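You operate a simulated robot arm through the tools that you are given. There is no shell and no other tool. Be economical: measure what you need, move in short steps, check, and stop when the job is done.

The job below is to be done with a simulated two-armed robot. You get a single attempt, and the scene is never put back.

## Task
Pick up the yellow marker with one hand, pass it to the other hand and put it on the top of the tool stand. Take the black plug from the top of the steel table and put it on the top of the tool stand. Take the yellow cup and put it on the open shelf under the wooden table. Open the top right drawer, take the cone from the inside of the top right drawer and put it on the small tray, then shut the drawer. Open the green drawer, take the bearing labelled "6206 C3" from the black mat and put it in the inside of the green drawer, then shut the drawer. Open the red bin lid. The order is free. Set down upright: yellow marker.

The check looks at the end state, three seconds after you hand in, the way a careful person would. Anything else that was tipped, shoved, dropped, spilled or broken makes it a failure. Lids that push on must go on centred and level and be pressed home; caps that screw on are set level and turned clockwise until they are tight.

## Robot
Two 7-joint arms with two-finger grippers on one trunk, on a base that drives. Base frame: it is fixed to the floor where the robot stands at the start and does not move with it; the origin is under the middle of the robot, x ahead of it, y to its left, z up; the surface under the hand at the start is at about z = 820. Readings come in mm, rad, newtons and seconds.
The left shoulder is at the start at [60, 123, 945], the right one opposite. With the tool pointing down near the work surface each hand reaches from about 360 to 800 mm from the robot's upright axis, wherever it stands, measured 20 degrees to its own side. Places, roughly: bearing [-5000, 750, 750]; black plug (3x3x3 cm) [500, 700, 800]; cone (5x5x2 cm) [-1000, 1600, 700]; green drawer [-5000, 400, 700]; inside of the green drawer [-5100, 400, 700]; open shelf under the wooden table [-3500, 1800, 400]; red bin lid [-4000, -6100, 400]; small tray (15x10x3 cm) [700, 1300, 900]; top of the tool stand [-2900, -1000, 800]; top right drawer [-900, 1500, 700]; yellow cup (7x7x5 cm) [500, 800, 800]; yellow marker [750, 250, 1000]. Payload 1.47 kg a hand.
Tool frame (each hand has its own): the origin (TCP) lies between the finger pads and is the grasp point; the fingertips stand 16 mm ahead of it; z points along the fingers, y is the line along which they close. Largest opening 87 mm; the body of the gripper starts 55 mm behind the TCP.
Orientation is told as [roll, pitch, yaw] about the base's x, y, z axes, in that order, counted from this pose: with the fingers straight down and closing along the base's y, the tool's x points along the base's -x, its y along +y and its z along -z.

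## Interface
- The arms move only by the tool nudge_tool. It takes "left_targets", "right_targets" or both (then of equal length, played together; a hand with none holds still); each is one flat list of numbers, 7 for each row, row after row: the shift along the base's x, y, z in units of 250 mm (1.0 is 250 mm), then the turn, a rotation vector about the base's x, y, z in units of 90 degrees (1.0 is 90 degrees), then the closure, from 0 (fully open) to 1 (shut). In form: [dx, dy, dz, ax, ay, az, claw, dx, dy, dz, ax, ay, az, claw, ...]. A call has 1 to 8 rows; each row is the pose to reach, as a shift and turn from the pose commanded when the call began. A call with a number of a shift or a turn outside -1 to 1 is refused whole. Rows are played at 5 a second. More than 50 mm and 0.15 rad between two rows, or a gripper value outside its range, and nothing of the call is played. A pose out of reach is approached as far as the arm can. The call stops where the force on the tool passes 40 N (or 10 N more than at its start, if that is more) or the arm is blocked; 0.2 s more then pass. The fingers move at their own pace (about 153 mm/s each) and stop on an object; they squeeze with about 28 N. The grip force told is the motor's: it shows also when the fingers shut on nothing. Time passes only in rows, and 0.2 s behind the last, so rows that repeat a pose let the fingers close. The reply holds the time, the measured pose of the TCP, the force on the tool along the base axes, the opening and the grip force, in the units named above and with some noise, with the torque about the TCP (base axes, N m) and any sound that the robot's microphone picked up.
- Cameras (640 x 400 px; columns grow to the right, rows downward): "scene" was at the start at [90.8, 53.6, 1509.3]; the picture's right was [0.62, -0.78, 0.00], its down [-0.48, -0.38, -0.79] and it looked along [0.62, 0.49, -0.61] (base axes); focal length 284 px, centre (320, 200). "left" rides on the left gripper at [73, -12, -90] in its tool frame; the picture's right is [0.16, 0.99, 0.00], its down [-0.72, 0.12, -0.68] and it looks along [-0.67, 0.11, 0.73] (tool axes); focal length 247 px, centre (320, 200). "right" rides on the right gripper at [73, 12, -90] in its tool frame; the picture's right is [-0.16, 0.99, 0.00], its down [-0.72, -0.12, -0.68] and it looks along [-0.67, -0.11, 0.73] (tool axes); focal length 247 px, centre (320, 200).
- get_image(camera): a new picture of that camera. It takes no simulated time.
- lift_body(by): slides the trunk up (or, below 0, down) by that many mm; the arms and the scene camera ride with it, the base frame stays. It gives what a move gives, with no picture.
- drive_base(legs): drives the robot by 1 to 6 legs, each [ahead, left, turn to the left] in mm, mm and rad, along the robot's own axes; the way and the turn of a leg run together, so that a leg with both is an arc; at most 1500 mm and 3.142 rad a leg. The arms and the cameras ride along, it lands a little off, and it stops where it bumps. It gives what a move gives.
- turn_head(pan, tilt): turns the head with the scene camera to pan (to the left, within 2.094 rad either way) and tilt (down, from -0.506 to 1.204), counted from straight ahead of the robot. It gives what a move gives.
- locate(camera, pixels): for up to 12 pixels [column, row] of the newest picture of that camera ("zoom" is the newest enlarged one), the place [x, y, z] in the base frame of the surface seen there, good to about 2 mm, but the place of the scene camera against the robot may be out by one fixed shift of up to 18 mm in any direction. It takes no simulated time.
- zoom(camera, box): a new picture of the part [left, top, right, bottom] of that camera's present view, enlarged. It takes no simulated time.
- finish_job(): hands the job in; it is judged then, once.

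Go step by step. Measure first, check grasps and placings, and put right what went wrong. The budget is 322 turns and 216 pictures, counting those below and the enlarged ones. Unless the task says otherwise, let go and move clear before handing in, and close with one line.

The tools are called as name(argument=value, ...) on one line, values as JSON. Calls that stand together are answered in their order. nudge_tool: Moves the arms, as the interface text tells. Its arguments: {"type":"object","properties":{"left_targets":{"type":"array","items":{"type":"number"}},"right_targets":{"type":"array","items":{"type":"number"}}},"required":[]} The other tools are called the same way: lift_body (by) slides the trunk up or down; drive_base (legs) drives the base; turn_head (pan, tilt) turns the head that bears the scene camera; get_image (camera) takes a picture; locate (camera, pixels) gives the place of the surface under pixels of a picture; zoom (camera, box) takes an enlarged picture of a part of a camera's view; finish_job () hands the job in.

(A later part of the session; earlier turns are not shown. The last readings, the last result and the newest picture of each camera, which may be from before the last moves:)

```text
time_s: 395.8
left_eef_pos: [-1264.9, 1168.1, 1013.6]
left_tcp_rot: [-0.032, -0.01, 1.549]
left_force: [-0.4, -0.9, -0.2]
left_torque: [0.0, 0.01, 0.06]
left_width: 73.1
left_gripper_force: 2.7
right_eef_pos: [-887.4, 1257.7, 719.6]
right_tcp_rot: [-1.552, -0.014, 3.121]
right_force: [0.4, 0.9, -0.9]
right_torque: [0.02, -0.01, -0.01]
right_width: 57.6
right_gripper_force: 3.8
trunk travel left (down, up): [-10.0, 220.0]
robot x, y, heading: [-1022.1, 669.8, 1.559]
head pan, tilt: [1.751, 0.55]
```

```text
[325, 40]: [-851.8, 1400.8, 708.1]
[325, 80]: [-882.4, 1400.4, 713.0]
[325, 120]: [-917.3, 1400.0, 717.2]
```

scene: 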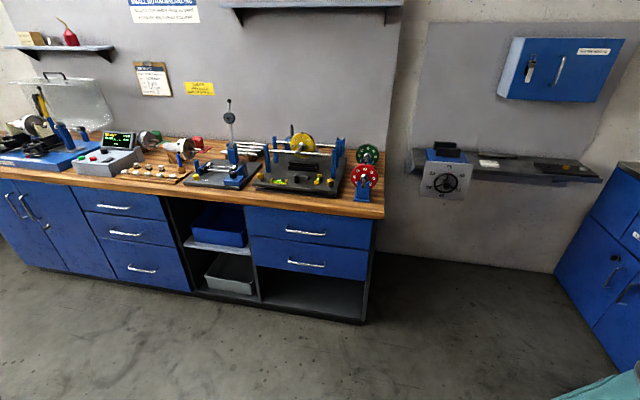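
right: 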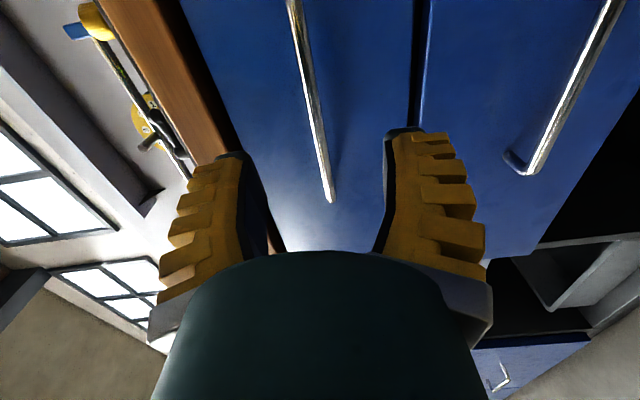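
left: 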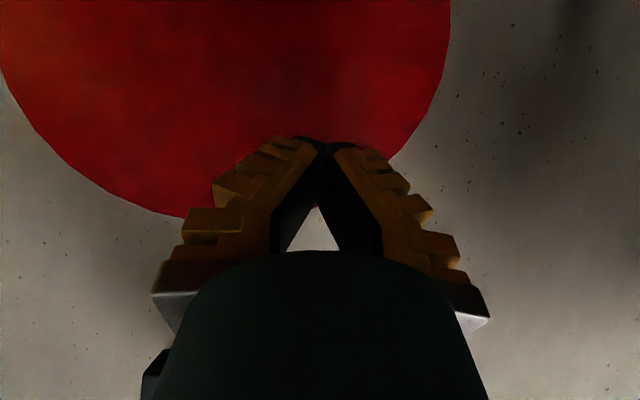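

nudge_tool(right_targets=[0, 0.16, 0.015, 0, 0, 0, 0.5, 0, 0.32, 0.015, 0, 0, 0, 0.5, 0, 0.465, 0.015, 0, 0, 0, 0.5, 0, 0.465, 0.015, 0, 0, 0, 0.8, 0, 0.465, 0.015, 0, 0, 0, 1, 0, 0.465, 0.015, 0, 0, 0, 1])

nudge_tool(right_targets=[0, -0.08, 0, 0, 0, 0, 1, 0, -0.18, 0, 0, 0, 0, 1, 0, -0.3, 0, 0, 0, 0, 1, 0, -0.42, 0, 0, 0, 0, 1, 0, -0.54, 0, 0, 0, 0, 1, 0, -0.66, 0, 0, 0, 0, 1, 0, -0.78, 0, 0, 0, 0, 1, 0, -0.88, 0, 0, 0, 0, 1])

turn_head(pan=0, tilt=0.85)

get_image(camera="scene")

```text
time_s: 397.2
left_eef_pos: [-1266.5, 1166.3, 1013.1]
left_tcp_rot: [-0.032, -0.009, 1.549]
left_force: [0.8, -0.9, 0.0]
left_torque: [0.04, -0.02, -0.02]
left_width: 73.2
left_gripper_force: 2.3
right_eef_pos: [-890.6, 1375.8, 723.6]
right_tcp_rot: [-1.552, -0.014, 3.123]
right_force: [0.5, 0.5, -3.4]
right_torque: [0.02, 0.0, -0.04]
right_width: 0.1
right_gripper_force: 27.7
trunk travel left (down, up): [-10.0, 220.0]
robot x, y, heading: [-1017.5, 672.5, 1.557]
head pan, tilt: [1.751, 0.55]
```

```text
time_s: 399.0
left_eef_pos: [-1265.1, 1166.8, 1013.4]
left_tcp_rot: [-0.033, -0.008, 1.55]
left_force: [-0.5, -0.1, -0.2]
left_torque: [-0.03, 0.02, -0.01]
left_width: 73.2
left_gripper_force: 2.6
right_eef_pos: [-889.6, 1154.9, 726.5]
right_tcp_rot: [-1.55, -0.014, 3.121]
right_force: [0.0, -1.1, -7.3]
right_torque: [0.1, -0.06, -0.01]
right_width: 0.0
right_gripper_force: 28.9
trunk travel left (down, up): [-10.0, 220.0]
robot x, y, heading: [-1022.1, 667.8, 1.561]
head pan, tilt: [1.751, 0.55]
```

```text
time_s: 400.8
left_eef_pos: [-1265.6, 1167.8, 1013.8]
left_tcp_rot: [-0.031, -0.009, 1.549]
left_force: [1.0, 0.2, -0.7]
left_torque: [-0.03, -0.01, -0.01]
left_width: 73.1
left_gripper_force: 2.5
right_eef_pos: [-889.9, 1155.9, 726.4]
right_tcp_rot: [-1.549, -0.013, 3.124]
right_force: [-1.3, 0.3, -5.5]
right_torque: [0.1, -0.01, -0.05]
right_width: 0.0
right_gripper_force: 28.9
trunk travel left (down, up): [-10.0, 220.0]
robot x, y, heading: [-1022.5, 667.6, 1.558]
head pan, tilt: [0.0, 0.85]
```

```text
54 pictures are left
```

scene: 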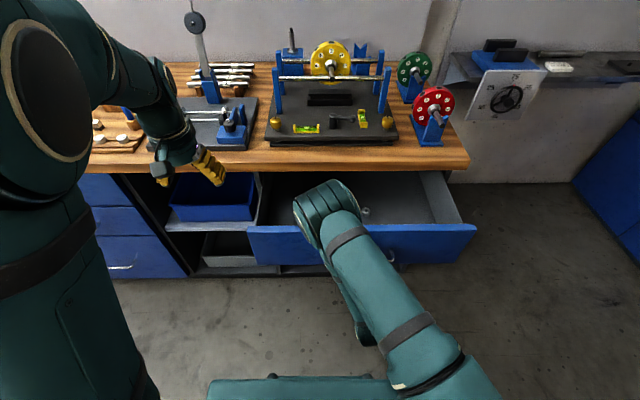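

The drawer is open ~220 mm; something is visible at (364,211). Release the handle and back off.

nudge_tool(right_targets=[0, 0, 0, 0, 0, 0, 0.6, 0, 0, 0, 0, 0, 0, 0.4, 0, -0.14, 0, 0, 0, 0, 0.4, 0, -0.28, 0, 0, 0, 0, 0.4])

drive_base(legs=[[-150, 0, 0]])

lift_body(by=90)

nudge_tool(right_targets=[0, 0, 0.1, -0.0481, 0.0481, -0.0481, 0.2, 0, 0, 0.2, -0.0962, 0.0962, -0.0962, 0.2, 0, 0, 0.3, -0.1443, 0.1443, -0.1443, 0.2, 0, 0, 0.4, -0.1924, 0.1924, -0.1924, 0.2, 0, 0.04, 0.5, -0.2405, 0.2405, -0.2405, 0.2, 0, 0.08, 0.6, -0.2887, 0.2887, -0.2887, 0.2, 0, 0.12, 0.7, -0.3368, 0.3368, -0.3368, 0.2, 0, 0.16, 0.8, -0.3849, 0.3849, -0.3849, 0.2])

nudge_tool(right_targets=[0, 0, 0, -0.0481, 0.0481, -0.0481, 0.2, 0, 0, 0, -0.0962, 0.0962, -0.0962, 0.2, 0, 0, 0, -0.1443, 0.1443, -0.1443, 0.2, 0, 0, 0, -0.1924, 0.1924, -0.1924, 0.2, 0, 0, 0, -0.2405, 0.2405, -0.2405, 0.2, 0, 0, 0, -0.2887, 0.2887, -0.2887, 0.2, 0, 0, 0, -0.3368, 0.3368, -0.3368, 0.2, 0, 0, 0, -0.3849, 0.3849, -0.3849, 0.2])

get_image(camera="scene")

```text
time_s: 401.8
left_eef_pos: [-1266.3, 1166.7, 1014.2]
left_tcp_rot: [-0.03, -0.01, 1.549]
left_force: [0.7, -0.3, -0.1]
left_torque: [0.01, -0.04, 0.0]
left_width: 73.1
left_gripper_force: 2.8
right_eef_pos: [-890.5, 1086.2, 726.6]
right_tcp_rot: [-1.551, -0.014, 3.122]
right_force: [-0.4, 0.3, 0.4]
right_torque: [0.02, 0.01, 0.03]
right_width: 57.6
right_gripper_force: 3.7
trunk travel left (down, up): [-10.0, 220.0]
robot x, y, heading: [-1018.6, 671.6, 1.554]
head pan, tilt: [0.0, 0.85]
```

```text
time_s: 403.2
left_eef_pos: [-1268.0, 1018.8, 1014.2]
left_tcp_rot: [-0.031, -0.01, 1.554]
left_force: [0.4, -0.9, -0.3]
left_torque: [0.03, -0.01, 0.0]
left_width: 73.2
left_gripper_force: 2.7
right_eef_pos: [-893.4, 939.7, 725.6]
right_tcp_rot: [-1.55, -0.014, 3.123]
right_force: [1.5, -1.0, 0.4]
right_torque: [-0.01, -0.02, -0.03]
right_width: 57.3
right_gripper_force: 3.9
trunk travel left (down, up): [-10.0, 220.0]
robot x, y, heading: [-1019.5, 521.3, 1.564]
head pan, tilt: [0.0, 0.85]
```

```text
time_s: 404.4
left_eef_pos: [-1268.5, 1019.7, 1103.4]
left_tcp_rot: [-0.032, -0.008, 1.553]
left_force: [-0.3, -1.3, -0.9]
left_torque: [-0.01, -0.01, -0.02]
left_width: 73.1
left_gripper_force: 2.4
right_eef_pos: [-891.4, 939.4, 815.6]
right_tcp_rot: [-1.55, -0.014, 3.124]
right_force: [-0.7, -0.3, 0.3]
right_torque: [-0.04, -0.01, -0.02]
right_width: 57.4
right_gripper_force: 3.5
trunk travel left (down, up): [-100.0, 130.0]
robot x, y, heading: [-1019.2, 522.8, 1.559]
head pan, tilt: [0.0, 0.85]
```

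```text
time_s: 406.2
left_eef_pos: [-1268.2, 1018.6, 1103.9]
left_tcp_rot: [-0.031, -0.009, 1.553]
left_force: [0.7, 0.2, 0.8]
left_torque: [-0.02, -0.02, -0.02]
left_width: 73.0
left_gripper_force: 2.6
right_eef_pos: [-892.8, 982.1, 1016.6]
right_tcp_rot: [-0.754, -0.339, 2.331]
right_force: [-0.2, -0.5, 0.5]
right_torque: [0.02, 0.0, -0.02]
right_width: 73.1
right_gripper_force: 2.4
right hand out of reach, approached as far as the arm can: row 3, 4, 5, 6
trunk travel left (down, up): [-100.0, 130.0]
robot x, y, heading: [-1023.1, 523.9, 1.559]
head pan, tilt: [0.0, 0.85]
```

```text
time_s: 408.0
left_eef_pos: [-1268.3, 1019.8, 1102.9]
left_tcp_rot: [-0.03, -0.008, 1.553]
left_force: [0.0, 0.3, 0.5]
left_torque: [0.0, 0.01, 0.02]
left_width: 73.3
left_gripper_force: 2.3
right_eef_pos: [-893.0, 980.4, 1015.5]
right_tcp_rot: [0.023, 0.018, 1.558]
right_force: [-0.4, 0.2, -0.8]
right_torque: [-0.03, 0.03, 0.04]
right_width: 73.1
right_gripper_force: 1.9
trunk travel left (down, up): [-100.0, 130.0]
robot x, y, heading: [-1023.0, 520.0, 1.56]
head pan, tilt: [0.0, 0.85]
```

```text
53 pictures are left
```

scene: 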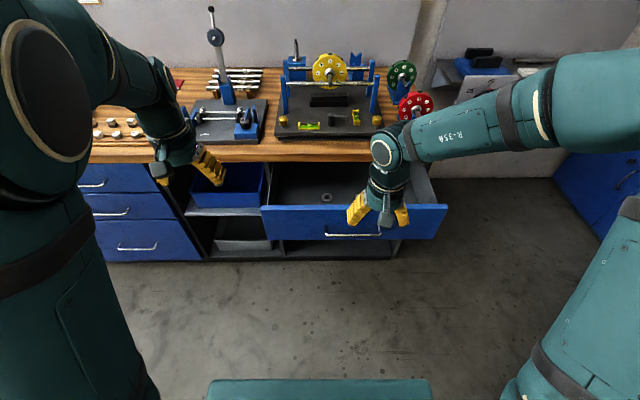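

The cone seems to be at (327,197) in the drawer. Zoom.

zoom(camera="scene", box=[260, 160, 420, 250])

locate(camera="zoom", pixels=[[265, 140], [275, 150], [255, 150], [267, 155], [200, 120], [300, 182], [420, 182], [260, 165], [150, 100], [320, 140], [285, 145]])

```text
4.00 times, centred on (340, 205) of scene
```

zoom: 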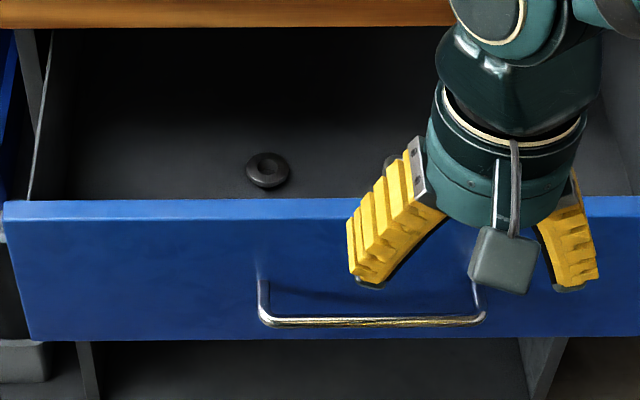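

```text
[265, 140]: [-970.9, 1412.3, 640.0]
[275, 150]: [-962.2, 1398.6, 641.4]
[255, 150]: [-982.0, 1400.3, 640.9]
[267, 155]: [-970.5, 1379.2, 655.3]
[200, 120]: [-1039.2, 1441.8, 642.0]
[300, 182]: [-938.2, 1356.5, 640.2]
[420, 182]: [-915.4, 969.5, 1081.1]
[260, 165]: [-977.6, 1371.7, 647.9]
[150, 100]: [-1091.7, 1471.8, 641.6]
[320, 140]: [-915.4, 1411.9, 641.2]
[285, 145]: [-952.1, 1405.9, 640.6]
```

The cone is a small black ring at ≈(−985,1378), top ≈662, floor 648, near the bench edge (y 1390), so I'll approach with a forward tilt. Drive ahead 290 mm and move over it.

drive_base(legs=[[290, 0, 0.01]])

nudge_tool(right_targets=[-0.06, 0, -0.05, 0.05, 0, 0, 0.2, -0.12, 0, -0.1, 0.1, 0, 0, 0.2, -0.18, 0, -0.15, 0.15, 0, 0, 0.2, -0.24, 0.02, -0.2, 0.2, 0, 0, 0.2, -0.3, 0.05, -0.25, 0.25, 0, 0, 0.2, -0.36, 0.1, -0.35, 0.3, 0, 0, 0.2, -0.36, 0.12, -0.5, 0.3, 0, 0, 0.2])

get_image(camera="right")

```text
time_s: 410.0
left_eef_pos: [-1270.5, 1312.2, 1102.3]
left_tcp_rot: [-0.032, -0.01, 1.559]
left_force: [-0.4, 0.7, -0.4]
left_torque: [0.0, 0.04, 0.01]
left_width: 73.2
left_gripper_force: 2.4
right_eef_pos: [-894.9, 1276.0, 1015.5]
right_tcp_rot: [0.02, 0.018, 1.565]
right_force: [-0.7, 1.1, 1.1]
right_torque: [-0.03, -0.03, -0.02]
right_width: 73.1
right_gripper_force: 2.3
trunk travel left (down, up): [-100.0, 130.0]
robot x, y, heading: [-1019.6, 817.7, 1.573]
head pan, tilt: [0.0, 0.85]
```

```text
time_s: 411.6
left_eef_pos: [-1270.6, 1313.7, 1103.1]
left_tcp_rot: [-0.03, -0.007, 1.56]
left_force: [0.6, -0.6, 0.2]
left_torque: [-0.03, 0.04, 0.0]
left_width: 73.1
left_gripper_force: 2.2
right_eef_pos: [-986.3, 1306.0, 890.2]
right_tcp_rot: [0.024, -0.455, 1.563]
right_force: [0.1, -0.2, 0.4]
right_torque: [0.02, -0.01, 0.02]
right_width: 73.2
right_gripper_force: 2.4
trunk travel left (down, up): [-100.0, 130.0]
robot x, y, heading: [-1017.3, 814.6, 1.565]
head pan, tilt: [0.0, 0.85]
```

```text
51 pictures are left
```

right: 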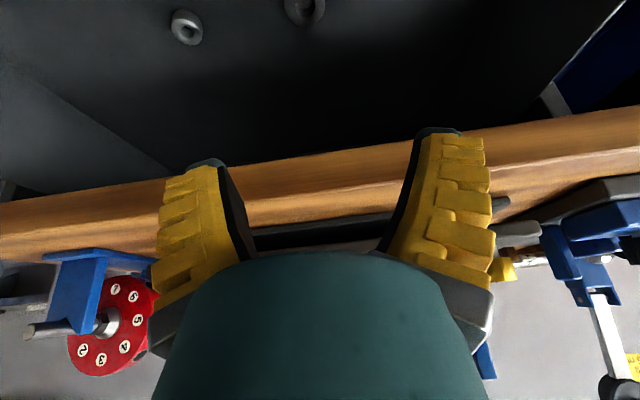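

Two objects are in the drawer: (187,27) and (303,8). Zoom on both to tell which is the cone.

zoom(camera="right", box=[150, 0, 350, 60])

locate(camera="right", pixels=[[187, 15], [187, 40], [187, 27], [175, 27], [200, 27], [303, 18], [303, 5], [322, 8], [288, 8], [240, 40]])

```text
3.20 times, centred on (250, 30) of right
```

zoom: 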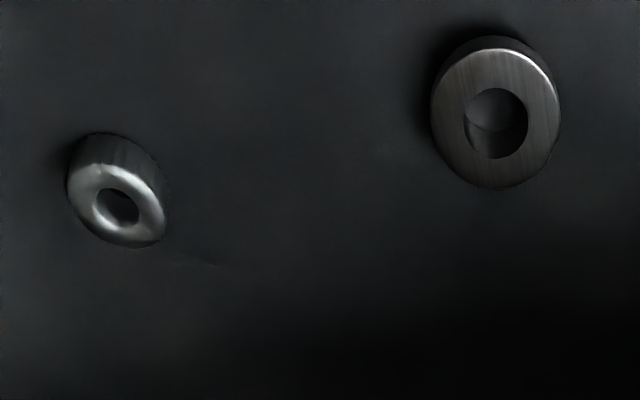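

```text
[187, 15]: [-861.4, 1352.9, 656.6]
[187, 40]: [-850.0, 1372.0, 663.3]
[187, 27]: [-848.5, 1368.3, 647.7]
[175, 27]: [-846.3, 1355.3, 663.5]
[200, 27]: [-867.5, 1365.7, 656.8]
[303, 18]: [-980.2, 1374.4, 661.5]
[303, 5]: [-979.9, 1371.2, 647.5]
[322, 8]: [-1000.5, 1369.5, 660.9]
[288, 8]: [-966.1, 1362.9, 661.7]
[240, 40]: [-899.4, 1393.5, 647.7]
```

Object B at (−982,1368), ~50 mm wide, matches the cone's size and stated place; A at (−855,1363) is smaller. I'll hover over B for a closer look.

nudge_tool(right_targets=[0, 0.1, -0.12, 0, 0, 0, 0.3, 0, 0.18, -0.28, 0, 0, 0, 0.3, 0, 0.22, -0.44, 0, 0, 0, 0.3, 0, 0.24, -0.56, 0, 0, 0, 0.3, 0, 0.24, -0.56, 0, 0, 0, 0.3])

get_image(camera="right")

```text
time_s: 412.8
left_eef_pos: [-1270.4, 1311.8, 1104.1]
left_tcp_rot: [-0.032, -0.012, 1.561]
left_force: [0.8, 0.0, 0.0]
left_torque: [-0.01, -0.03, 0.01]
left_width: 73.2
left_gripper_force: 2.6
right_eef_pos: [-984.8, 1366.8, 750.1]
right_tcp_rot: [0.022, -0.456, 1.565]
right_force: [-0.2, 0.9, -0.1]
right_torque: [0.01, 0.02, -0.03]
right_width: 65.4
right_gripper_force: 3.7
trunk travel left (down, up): [-100.0, 130.0]
robot x, y, heading: [-1020.0, 819.3, 1.566]
head pan, tilt: [0.0, 0.85]
```

```text
49 pictures are left
```

right: 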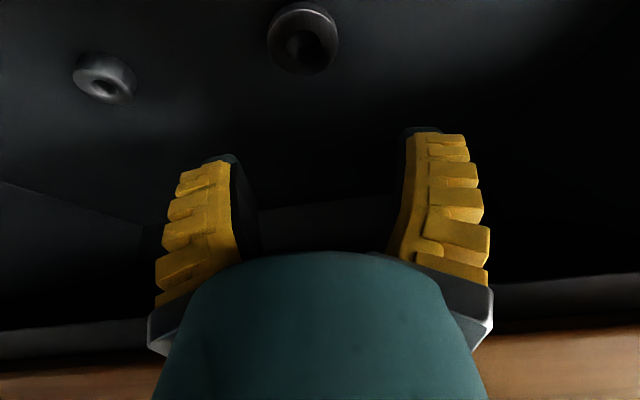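

zoom(camera="right", box=[40, 0, 360, 130])

locate(camera="zoom", pixels=[[70, 150], [125, 110], [190, 150], [130, 200], [455, 70], [595, 80], [520, 10], [525, 140], [150, 160], [525, 85]])

```text
2.00 times, centred on (200, 65) of right
```

zoom: 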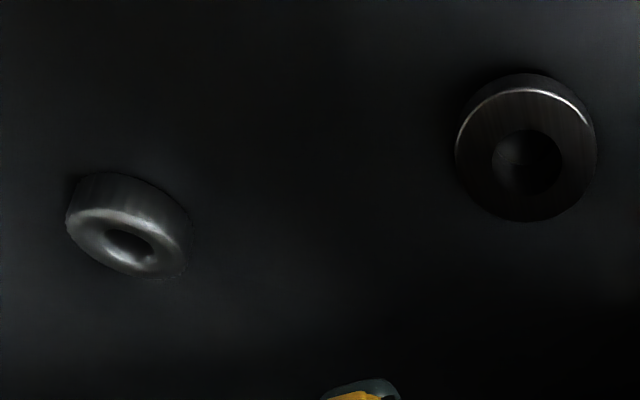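

```text
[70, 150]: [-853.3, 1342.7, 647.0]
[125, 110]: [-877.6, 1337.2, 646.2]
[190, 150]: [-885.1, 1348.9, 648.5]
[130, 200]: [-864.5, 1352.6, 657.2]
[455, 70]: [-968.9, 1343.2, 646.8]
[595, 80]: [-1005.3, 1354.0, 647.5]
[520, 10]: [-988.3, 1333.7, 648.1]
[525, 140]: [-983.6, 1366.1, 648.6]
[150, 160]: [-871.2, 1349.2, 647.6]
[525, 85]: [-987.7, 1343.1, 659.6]
```

By size (≈45×13–16 mm vs. ≈38) and location, B is the cone. Reduce the tilt to ~16° and descend to it.

nudge_tool(right_targets=[0, 0.01, -0.1, -0.06, 0, 0, 0.3, 0, 0.02, -0.2, -0.12, 0, 0, 0.3, 0, 0.02, -0.27, -0.12, 0, 0, 0.3, 0, 0.02, -0.27, -0.12, 0, 0, 0.3])

get_image(camera="right")

locate(camera="right", pixels=[[305, 110], [305, 130], [305, 150], [280, 130], [335, 130], [305, 165]])

```text
time_s: 413.4
left_eef_pos: [-1271.0, 1310.1, 1103.1]
left_tcp_rot: [-0.032, -0.009, 1.56]
left_force: [0.3, 0.9, -0.2]
left_torque: [-0.03, 0.01, -0.02]
left_width: 73.1
left_gripper_force: 2.5
right_eef_pos: [-987.0, 1364.5, 713.0]
right_tcp_rot: [0.021, -0.315, 1.571]
right_force: [-2.4, -6.2, -6.6]
right_torque: [0.45, -0.38, 0.16]
right_width: 65.4
right_gripper_force: 3.3
trunk travel left (down, up): [-100.0, 130.0]
robot x, y, heading: [-1016.8, 815.6, 1.568]
head pan, tilt: [0.0, 0.85]
stopped in row 2 (right hand): the force on the tool passed its limit at 69 N (the readings are from after the stop); the commanded pose is now the measured one
```

```text
47 pictures are left
```

right: 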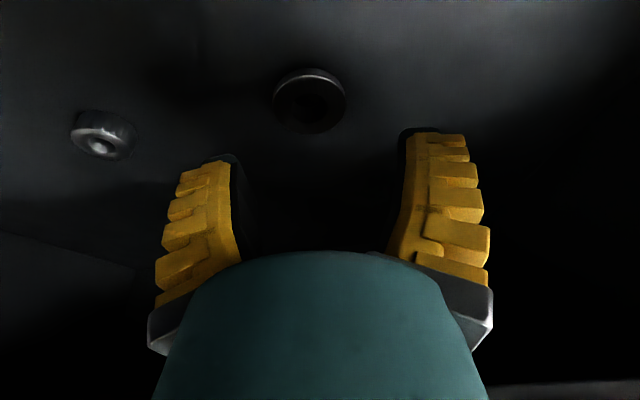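

```text
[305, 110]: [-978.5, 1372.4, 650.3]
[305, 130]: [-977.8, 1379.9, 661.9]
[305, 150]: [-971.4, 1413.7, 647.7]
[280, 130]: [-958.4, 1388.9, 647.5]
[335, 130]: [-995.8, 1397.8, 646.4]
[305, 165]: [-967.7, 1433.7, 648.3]
```

The wrist touched the bench edge; tilt more (≈32°) while backing off slightly, then approach again.

nudge_tool(right_targets=[0, -0.08, 0.03, 0.05, 0, 0, 0.3, 0, -0.1, 0.04, 0.1, 0, 0, 0.3, 0, -0.08, 0.02, 0.16, 0, 0, 0.3, 0.006, 0.0, -0.06, 0.16, 0, 0, 0.35, 0.006, 0.026, -0.13, 0.16, 0, 0, 0.35, 0.006, 0.026, -0.13, 0.16, 0, 0, 0.35])

get_image(camera="right")

locate(camera="right", pixels=[[305, 110], [305, 125], [305, 95], [285, 115], [330, 115], [305, 140]])

```text
time_s: 414.8
left_eef_pos: [-1271.0, 1311.0, 1103.9]
left_tcp_rot: [-0.031, -0.009, 1.562]
left_force: [-0.5, 0.6, 0.5]
left_torque: [-0.01, -0.04, -0.02]
left_width: 73.1
left_gripper_force: 2.1
right_eef_pos: [-984.4, 1369.9, 678.8]
right_tcp_rot: [0.022, -0.571, 1.567]
right_force: [-0.1, -1.1, -0.1]
right_torque: [0.03, 0.0, 0.02]
right_width: 61.4
right_gripper_force: 3.2
trunk travel left (down, up): [-100.0, 130.0]
robot x, y, heading: [-1016.1, 813.0, 1.568]
head pan, tilt: [0.0, 0.85]
```

```text
46 pictures are left
```

right: 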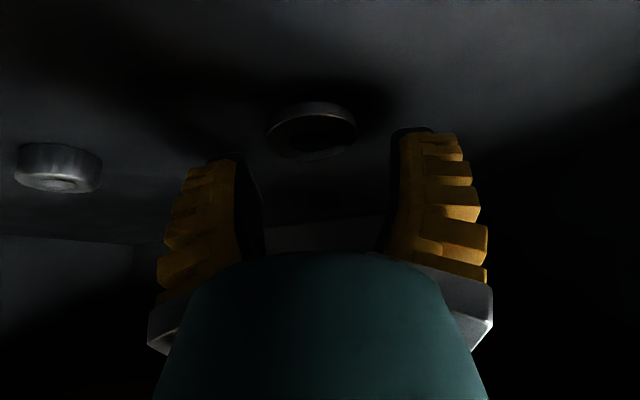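

```text
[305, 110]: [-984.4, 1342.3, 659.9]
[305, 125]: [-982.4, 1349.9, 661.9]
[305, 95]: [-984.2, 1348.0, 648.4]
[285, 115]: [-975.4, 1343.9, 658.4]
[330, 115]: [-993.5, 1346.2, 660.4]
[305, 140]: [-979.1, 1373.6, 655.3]
```

Cone centre ≈ (−985,1364). Descend 8 mm and close.

nudge_tool(right_targets=[0, -0.004, -0.03, 0, 0, 0, 0.35, 0, -0.004, -0.034, 0, 0, 0, 0.35, 0, -0.004, -0.034, 0, 0, 0, 0.7, 0, -0.004, -0.034, 0, 0, 0, 1, 0, -0.004, -0.034, 0, 0, 0, 1])

get_image(camera="right")

```text
time_s: 416.0
left_eef_pos: [-1270.7, 1310.9, 1103.9]
left_tcp_rot: [-0.031, -0.011, 1.561]
left_force: [-0.8, -0.5, -0.6]
left_torque: [0.01, -0.01, -0.05]
left_width: 72.8
left_gripper_force: 2.6
right_eef_pos: [-983.9, 1370.7, 673.2]
right_tcp_rot: [0.021, -0.57, 1.566]
right_force: [0.7, -0.6, 7.6]
right_torque: [0.06, -0.03, -0.01]
right_width: 35.5
right_gripper_force: 27.7
trunk travel left (down, up): [-100.0, 130.0]
robot x, y, heading: [-1016.4, 810.1, 1.576]
head pan, tilt: [0.0, 0.85]
```

```text
45 pictures are left
```

right: 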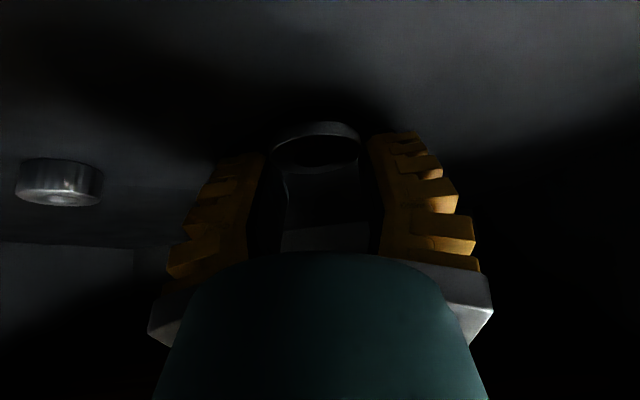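

Gripped (35 mm, 28 N). Lift gently and back away from the bench edge.

nudge_tool(right_targets=[0, -0.02, 0.06, 0, 0, 0, 1, 0, -0.06, 0.16, 0, 0, 0, 1, 0, -0.12, 0.3, 0, 0, 0, 1, 0, -0.2, 0.46, 0, 0, 0, 1, 0, -0.26, 0.62, 0, 0, 0, 1, 0, -0.3, 0.78, 0, 0, 0, 1])

get_image(camera="right")

```text
time_s: 417.4
left_eef_pos: [-1271.0, 1310.7, 1103.6]
left_tcp_rot: [-0.031, -0.009, 1.56]
left_force: [0.9, -0.9, -0.6]
left_torque: [0.04, -0.01, -0.02]
left_width: 73.1
left_gripper_force: 2.3
right_eef_pos: [-988.1, 1296.6, 867.9]
right_tcp_rot: [0.021, -0.571, 1.566]
right_force: [-0.2, 0.1, 0.0]
right_torque: [0.0, 0.01, -0.03]
right_width: 0.1
right_gripper_force: 28.2
trunk travel left (down, up): [-100.0, 130.0]
robot x, y, heading: [-1014.5, 814.1, 1.568]
head pan, tilt: [0.0, 0.85]
```

```text
44 pictures are left
```

right: 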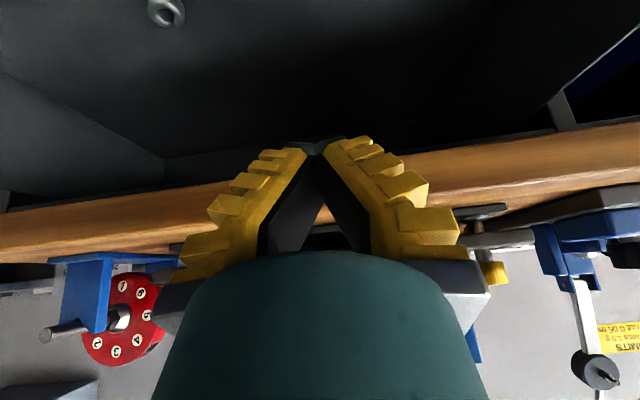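

The cone slipped off. I'll pull the drawer further out so the hand can come down vertically: hook the inside of the front panel with the right fingers.

nudge_tool(right_targets=[0.05, -0.06, 0.02, -0.075, 0, 0, 1, 0.1, -0.12, 0.02, -0.15, 0, 0, 1, 0.16, -0.18, 0, -0.225, 0, 0, 1, 0.22, -0.22, -0.05, -0.3, 0, 0, 1, 0.28, -0.24, -0.15, -0.363, 0, 0, 1, 0.33, -0.24, -0.26, -0.363, 0, 0, 1, 0.33, -0.24, -0.37, -0.363, 0, 0, 1])

drive_base(legs=[[-125, 0, 0]])

get_image(camera="scene")

```text
time_s: 419.0
left_eef_pos: [-1272.0, 1312.4, 1103.5]
left_tcp_rot: [-0.032, -0.008, 1.56]
left_force: [-0.2, -0.5, -0.3]
left_torque: [-0.01, 0.01, 0.02]
left_width: 72.9
left_gripper_force: 2.6
right_eef_pos: [-901.4, 1236.6, 774.6]
right_tcp_rot: [0.021, 0.0, 1.568]
right_force: [1.0, 0.8, -0.2]
right_torque: [0.01, 0.02, 0.02]
right_width: 0.0
right_gripper_force: 28.0
trunk travel left (down, up): [-100.0, 130.0]
robot x, y, heading: [-1017.1, 817.8, 1.566]
head pan, tilt: [0.0, 0.85]
```

```text
time_s: 420.2
left_eef_pos: [-1272.2, 1186.8, 1104.3]
left_tcp_rot: [-0.031, -0.011, 1.565]
left_force: [-0.7, -1.1, 0.0]
left_torque: [0.0, 0.02, 0.01]
left_width: 73.2
left_gripper_force: 2.8
right_eef_pos: [-904.5, 1112.9, 775.3]
right_tcp_rot: [0.022, -0.002, 1.572]
right_force: [-0.5, 0.0, 0.4]
right_torque: [0.03, 0.04, 0.0]
right_width: 0.0
right_gripper_force: 27.4
trunk travel left (down, up): [-100.0, 130.0]
robot x, y, heading: [-1019.6, 692.5, 1.576]
head pan, tilt: [0.0, 0.85]
```

```text
43 pictures are left
```

scene: 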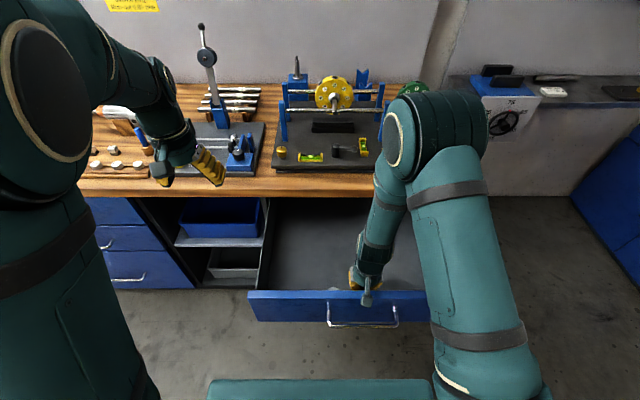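

The drawer came out further. Look for the cone inside.

zoom(camera="scene", box=[250, 190, 430, 320])

get_image(camera="right")

```text
3.08 times, centred on (340, 255) of scene
```

zoom: 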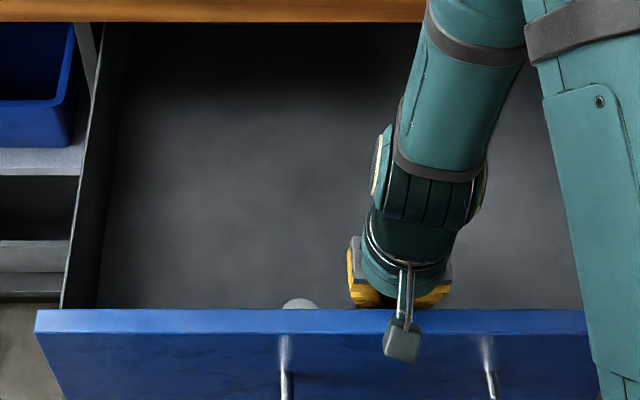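

```text
41 pictures are left
```

right: 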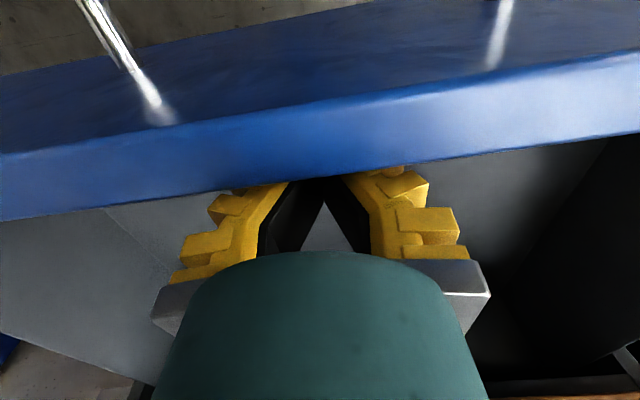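

An object peeks out behind the panel at zoom (300,303). Raise the right hand and look from above.

nudge_tool(right_targets=[0, 0.04, 0.16, 0, 0, 0, 0.4, 0, 0.04, 0.34, 0, 0, 0, 0.2, -0.04, 0, 0.52, 0, 0, 0, 0.2, -0.1, -0.04, 0.7, 0, 0, 0, 0.2, -0.2, -0.04, 0.8, 0, 0, 0, 0.2])

get_image(camera="right")

```text
time_s: 421.4
left_eef_pos: [-1272.5, 1188.7, 1104.1]
left_tcp_rot: [-0.032, -0.007, 1.564]
left_force: [-0.9, -0.7, -0.7]
left_torque: [0.03, 0.01, 0.01]
left_width: 73.2
left_gripper_force: 2.3
right_eef_pos: [-955.4, 1104.9, 975.3]
right_tcp_rot: [0.018, -0.001, 1.573]
right_force: [0.0, 0.0, -0.6]
right_torque: [0.03, 0.02, 0.0]
right_width: 73.0
right_gripper_force: 1.9
trunk travel left (down, up): [-100.0, 130.0]
robot x, y, heading: [-1018.0, 691.1, 1.568]
head pan, tilt: [0.0, 0.85]
```

```text
40 pictures are left
```

right: 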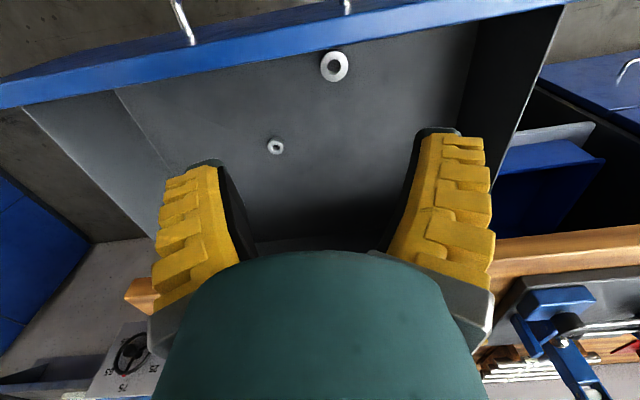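

Now both show clearly: B at (334,67), A at (275,146). Locate and zoom.

zoom(camera="right", box=[250, 30, 390, 170])

locate(camera="right", pixels=[[334, 55], [334, 80], [322, 67], [347, 67], [334, 67], [275, 139], [275, 152], [267, 146], [283, 146], [330, 110], [300, 45], [334, 32]])

```text
2.86 times, centred on (320, 100) of right
```

zoom: 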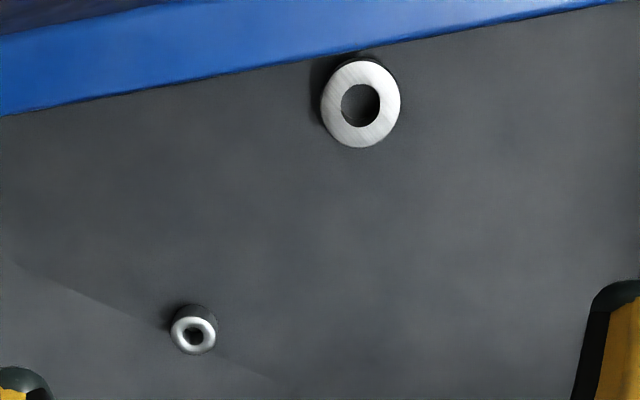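

```text
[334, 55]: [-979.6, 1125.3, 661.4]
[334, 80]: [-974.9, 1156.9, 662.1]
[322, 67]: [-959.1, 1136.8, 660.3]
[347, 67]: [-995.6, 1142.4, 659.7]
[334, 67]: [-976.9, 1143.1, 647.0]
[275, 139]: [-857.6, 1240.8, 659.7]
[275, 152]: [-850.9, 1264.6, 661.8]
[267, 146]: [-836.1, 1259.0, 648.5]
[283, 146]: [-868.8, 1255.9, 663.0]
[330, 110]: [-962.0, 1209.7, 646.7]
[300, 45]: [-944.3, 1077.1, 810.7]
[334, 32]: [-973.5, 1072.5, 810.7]
```

Grip B with the hand yawed 90° (closing along y) so the camera clears the front panel. Rotate and hover above (−977,1141).

nudge_tool(right_targets=[0, 0.02, 0, 0, 0, -0.09, 0.3, -0.02, 0.04, 0, 0, 0, -0.18, 0.3, -0.03, 0.06, 0, 0, 0, -0.27, 0.3, -0.04, 0.08, 0, 0, 0, -0.36, 0.45, -0.05, 0.1, 0, 0, 0, -0.45, 0.45, -0.06, 0.12, 0, 0, 0, -0.54, 0.45, -0.08, 0.14, 0, 0, 0, -0.63, 0.45, -0.088, 0.144, 0, 0, 0, -0.72, 0.45])

nudge_tool(right_targets=[0, 0, -0.18, 0, 0, -0.09, 0.45, 0, 0, -0.36, 0, 0, -0.18, 0.45, 0, 0, -0.54, 0, 0, -0.27, 0.45, 0, 0, -0.7, -0.012, 0, -0.285, 0.45, 0, 0, -0.8, -0.012, 0, -0.285, 0.45])

get_image(camera="right")

locate(camera="right", pixels=[[320, 70], [320, 85], [320, 100], [320, 55], [305, 85], [335, 85], [290, 85]])

```text
time_s: 423.2
left_eef_pos: [-1272.0, 1187.8, 1103.2]
left_tcp_rot: [-0.032, -0.008, 1.564]
left_force: [0.3, -0.5, -0.2]
left_torque: [0.0, -0.01, 0.0]
left_width: 73.2
left_gripper_force: 2.6
right_eef_pos: [-973.7, 1141.3, 975.8]
right_tcp_rot: [0.02, 0.0, 0.437]
right_force: [-0.7, 0.2, -0.6]
right_torque: [0.01, -0.01, -0.02]
right_width: 53.2
right_gripper_force: 4.3
trunk travel left (down, up): [-100.0, 130.0]
robot x, y, heading: [-1018.5, 691.3, 1.571]
head pan, tilt: [0.0, 0.85]
```

```text
time_s: 424.4
left_eef_pos: [-1272.8, 1187.6, 1103.2]
left_tcp_rot: [-0.031, -0.009, 1.565]
left_force: [0.0, -0.6, -0.5]
left_torque: [-0.02, -0.02, 0.01]
left_width: 73.1
left_gripper_force: 2.8
right_eef_pos: [-975.9, 1141.6, 772.2]
right_tcp_rot: [0.003, 0.005, -0.008]
right_force: [-0.2, -0.4, 0.9]
right_torque: [-0.02, 0.01, -0.03]
right_width: 53.2
right_gripper_force: 4.3
trunk travel left (down, up): [-100.0, 130.0]
robot x, y, heading: [-1017.5, 696.1, 1.572]
head pan, tilt: [0.0, 0.85]
```

```text
38 pictures are left
```

right: 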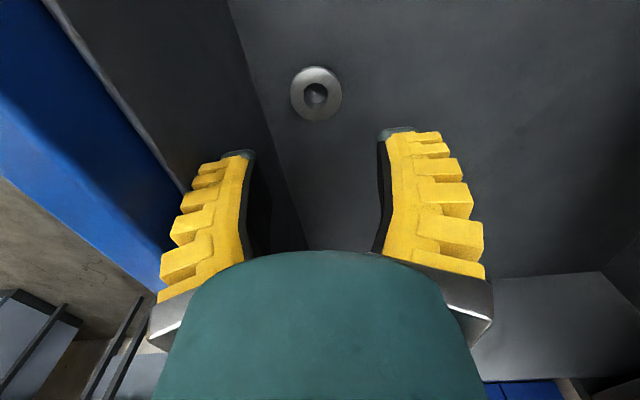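

```text
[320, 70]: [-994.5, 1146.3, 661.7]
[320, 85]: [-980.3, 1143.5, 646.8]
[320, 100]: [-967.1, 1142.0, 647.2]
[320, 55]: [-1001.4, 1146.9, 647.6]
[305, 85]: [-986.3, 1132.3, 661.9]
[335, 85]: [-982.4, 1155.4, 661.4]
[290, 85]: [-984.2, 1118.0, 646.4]
```

Cone centred below. Shift 2 mm away from the panel, descend to z≈665 and close.

nudge_tool(right_targets=[0, 0.008, -0.15, 0, 0, 0, 0.47, 0, 0.008, -0.3, 0, 0, 0, 0.47, 0, 0.008, -0.4, 0, 0, 0, 0.47, 0, 0.008, -0.425, 0, 0, 0, 0.47, 0, 0.008, -0.425, 0, 0, 0, 0.47])

get_image(camera="right")

```text
time_s: 425.6
left_eef_pos: [-1271.4, 1187.7, 1103.4]
left_tcp_rot: [-0.031, -0.01, 1.565]
left_force: [-0.3, 0.0, 0.0]
left_torque: [0.03, 0.0, -0.02]
left_width: 73.2
left_gripper_force: 2.2
right_eef_pos: [-975.8, 1143.4, 668.8]
right_tcp_rot: [0.002, 0.005, -0.008]
right_force: [-0.3, -0.6, 0.0]
right_torque: [-0.03, -0.01, 0.04]
right_width: 51.4
right_gripper_force: 4.1
trunk travel left (down, up): [-100.0, 130.0]
robot x, y, heading: [-1017.6, 690.9, 1.571]
head pan, tilt: [0.0, 0.85]
```

```text
37 pictures are left
```

right: 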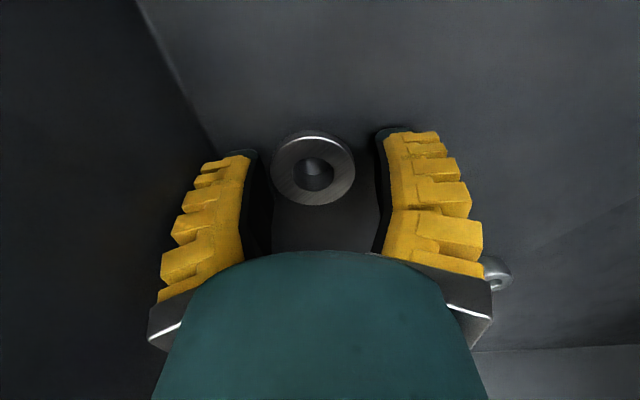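

Well placed. Lower 3 mm more, close, and lift a little.

nudge_tool(right_targets=[0, 0, -0.014, 0, 0, 0, 0.5, 0, 0, -0.014, 0, 0, 0, 0.7, 0, 0, -0.014, 0, 0, 0, 1, 0, 0, -0.014, 0, 0, 0, 1])

nudge_tool(right_targets=[0, 0, 0.04, 0, 0, 0, 1, 0, 0, 0.1, 0, 0, 0, 1, 0, 0, 0.2, 0, 0, 0, 1, 0, 0, 0.3, 0, 0, 0, 1])

get_image(camera="right")

```text
time_s: 426.6
left_eef_pos: [-1272.5, 1187.1, 1104.5]
left_tcp_rot: [-0.032, -0.012, 1.564]
left_force: [0.6, -0.5, 0.6]
left_torque: [0.0, -0.03, -0.01]
left_width: 73.0
left_gripper_force: 2.4
right_eef_pos: [-976.1, 1142.7, 665.7]
right_tcp_rot: [0.004, 0.005, -0.007]
right_force: [0.2, -0.8, 8.5]
right_torque: [0.0, 0.16, 0.04]
right_width: 34.8
right_gripper_force: 27.3
trunk travel left (down, up): [-100.0, 130.0]
robot x, y, heading: [-1012.0, 693.7, 1.569]
head pan, tilt: [0.0, 0.85]
```

```text
time_s: 427.6
left_eef_pos: [-1271.4, 1188.1, 1103.8]
left_tcp_rot: [-0.03, -0.011, 1.563]
left_force: [-0.8, 0.1, 0.3]
left_torque: [0.0, 0.0, 0.01]
left_width: 73.0
left_gripper_force: 2.3
right_eef_pos: [-974.7, 1141.0, 742.9]
right_tcp_rot: [0.001, 0.003, -0.007]
right_force: [0.3, -0.8, -0.7]
right_torque: [0.03, 0.03, -0.04]
right_width: 31.9
right_gripper_force: 28.3
trunk travel left (down, up): [-100.0, 130.0]
robot x, y, heading: [-1016.8, 696.6, 1.572]
head pan, tilt: [0.0, 0.85]
```

```text
36 pictures are left
```

right: 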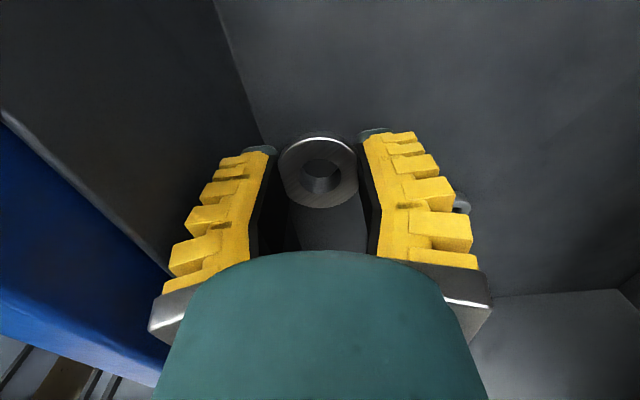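

Cone is held. Raise it, back off and shift right, then tilt the left fist forward to push the drawer shut.

nudge_tool(right_targets=[0, 0, 0.18, 0, 0, 0, 1, 0, 0, 0.36, 0, 0, 0, 1, 0.04, 0, 0.54, 0, 0, 0, 1, 0.1, 0, 0.72, 0, 0, 0, 1, 0.2, 0, 0.88, 0, 0, 0, 1, 0.32, 0, 1, 0, 0, 0, 1, 0.5, 0, 1, 0, 0, 0, 1])

drive_base(legs=[[-280, -150, 0]])

nudge_tool(left_targets=[0.05, 0, -0.1, 0.0725, 0, 0, 0.6, 0.1, 0, -0.2, 0.145, 0, 0, 1, 0.15, 0, -0.3, 0.2175, 0, 0, 1, 0.2, 0, -0.4, 0.29, 0, 0, 1, 0.25, 0, -0.5, 0.3625, 0, 0, 1, 0.3, 0, -0.6, 0.435, 0, 0, 1, 0.35, -0.02, -0.7, 0.5075, 0, 0, 1, 0.4, -0.04, -0.8, 0.58, 0, 0, 1])

get_image(camera="scene")

```text
time_s: 429.2
left_eef_pos: [-1271.0, 1187.3, 1103.4]
left_tcp_rot: [-0.03, -0.009, 1.563]
left_force: [0.2, -0.3, -0.2]
left_torque: [-0.01, -0.02, -0.01]
left_width: 73.2
left_gripper_force: 2.2
right_eef_pos: [-849.1, 1138.1, 989.9]
right_tcp_rot: [0.0, 0.006, -0.006]
right_force: [0.5, 0.3, -0.9]
right_torque: [0.03, 0.02, 0.01]
right_width: 31.2
right_gripper_force: 28.2
trunk travel left (down, up): [-100.0, 130.0]
robot x, y, heading: [-1018.3, 691.9, 1.572]
head pan, tilt: [0.0, 0.85]
```

```text
time_s: 431.3
left_eef_pos: [-1124.3, 910.0, 1103.7]
left_tcp_rot: [-0.031, -0.011, 1.561]
left_force: [0.3, -0.3, 0.3]
left_torque: [0.0, 0.04, 0.0]
left_width: 73.1
left_gripper_force: 2.9
right_eef_pos: [-703.5, 859.1, 990.4]
right_tcp_rot: [0.001, 0.006, -0.009]
right_force: [-0.1, -0.1, -1.2]
right_torque: [0.03, 0.01, 0.04]
right_width: 31.0
right_gripper_force: 28.1
trunk travel left (down, up): [-100.0, 130.0]
robot x, y, heading: [-872.3, 418.9, 1.566]
head pan, tilt: [0.0, 0.85]
```

```text
time_s: 433.1
left_eef_pos: [-1024.7, 904.4, 902.0]
left_tcp_rot: [-0.021, -0.921, 1.555]
left_force: [0.5, 0.9, -0.5]
left_torque: [0.0, -0.04, -0.01]
left_width: 0.1
left_gripper_force: 27.8
right_eef_pos: [-703.7, 862.7, 989.1]
right_tcp_rot: [0.002, 0.003, -0.009]
right_force: [1.5, 0.6, -2.5]
right_torque: [-0.01, 0.02, -0.01]
right_width: 30.8
right_gripper_force: 28.2
trunk travel left (down, up): [-100.0, 130.0]
robot x, y, heading: [-870.0, 412.7, 1.569]
head pan, tilt: [0.0, 0.85]
```

```text
35 pictures are left
```

scene: 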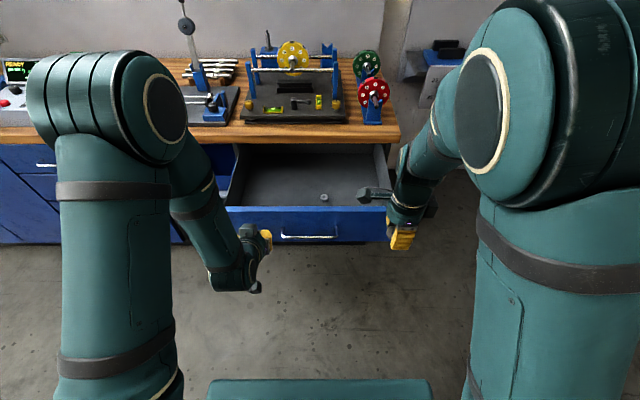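

Lower the left fist to panel height and push by driving, then finish with the arm.

nudge_tool(left_targets=[0.1, 0, -0.14, 0, 0, 0, 1, 0.2, 0, -0.28, 0, 0, 0, 1, 0.3, 0, -0.4, 0, 0, 0, 1, 0.3, 0, -0.47, 0, 0, 0, 1])

drive_base(legs=[[320, 0, 0]])

nudge_tool(left_targets=[0, 0.1, 0, 0, 0, 0, 1, 0, 0.2, 0, 0, 0, 0, 1, 0, 0.3, 0, 0, 0, 0, 1, 0, 0.4, 0, 0, 0, 0, 1, 0, 0.5, 0, 0, 0, 0, 1, 0, 0.6, 0, 0, 0, 0, 1, 0, 0.7, 0, 0, 0, 0, 1])

get_image(camera="scene")

```text
time_s: 434.1
left_eef_pos: [-951.8, 897.3, 788.0]
left_tcp_rot: [-0.021, -0.921, 1.558]
left_force: [0.0, 0.7, 0.6]
left_torque: [0.01, 0.01, -0.02]
left_width: 0.0
left_gripper_force: 27.7
right_eef_pos: [-703.6, 862.4, 990.0]
right_tcp_rot: [0.002, 0.004, -0.008]
right_force: [-0.6, -0.4, -0.6]
right_torque: [0.0, 0.02, -0.01]
right_width: 30.7
right_gripper_force: 27.9
trunk travel left (down, up): [-100.0, 130.0]
robot x, y, heading: [-872.6, 414.8, 1.567]
head pan, tilt: [0.0, 0.85]
```

```text
time_s: 436.2
left_eef_pos: [-949.6, 1210.1, 787.0]
left_tcp_rot: [-0.018, -0.919, 1.555]
left_force: [0.4, 0.1, 0.2]
left_torque: [0.03, 0.04, 0.0]
left_width: 0.0
left_gripper_force: 28.3
right_eef_pos: [-703.3, 1172.8, 990.3]
right_tcp_rot: [0.002, 0.005, -0.013]
right_force: [-0.3, 0.4, -1.2]
right_torque: [0.0, 0.0, -0.03]
right_width: 30.4
right_gripper_force: 28.2
trunk travel left (down, up): [-100.0, 130.0]
robot x, y, heading: [-871.9, 726.7, 1.57]
head pan, tilt: [0.0, 0.85]
```

```text
time_s: 437.8
left_eef_pos: [-948.0, 1381.6, 789.1]
left_tcp_rot: [-0.018, -0.915, 1.552]
left_force: [-1.7, -30.2, 7.4]
left_torque: [0.3, -0.02, 0.36]
left_width: 5.9
left_gripper_force: 27.1
right_eef_pos: [-701.7, 1169.9, 991.8]
right_tcp_rot: [0.005, 0.005, -0.009]
right_force: [0.3, -0.2, -1.2]
right_torque: [-0.02, -0.01, -0.01]
right_width: 30.5
right_gripper_force: 28.2
trunk travel left (down, up): [-100.0, 130.0]
robot x, y, heading: [-874.0, 728.2, 1.566]
head pan, tilt: [0.0, 0.85]
```

```text
34 pictures are left
```

scene: 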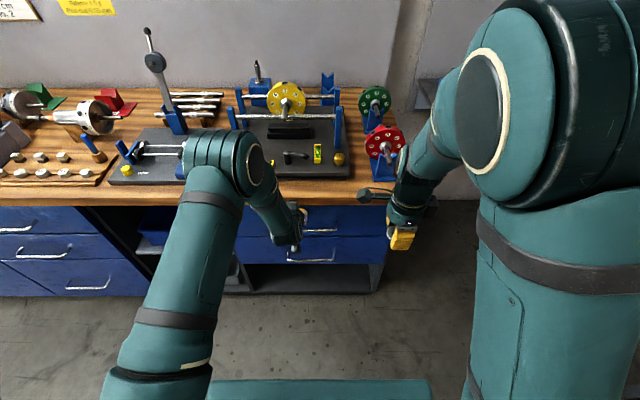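

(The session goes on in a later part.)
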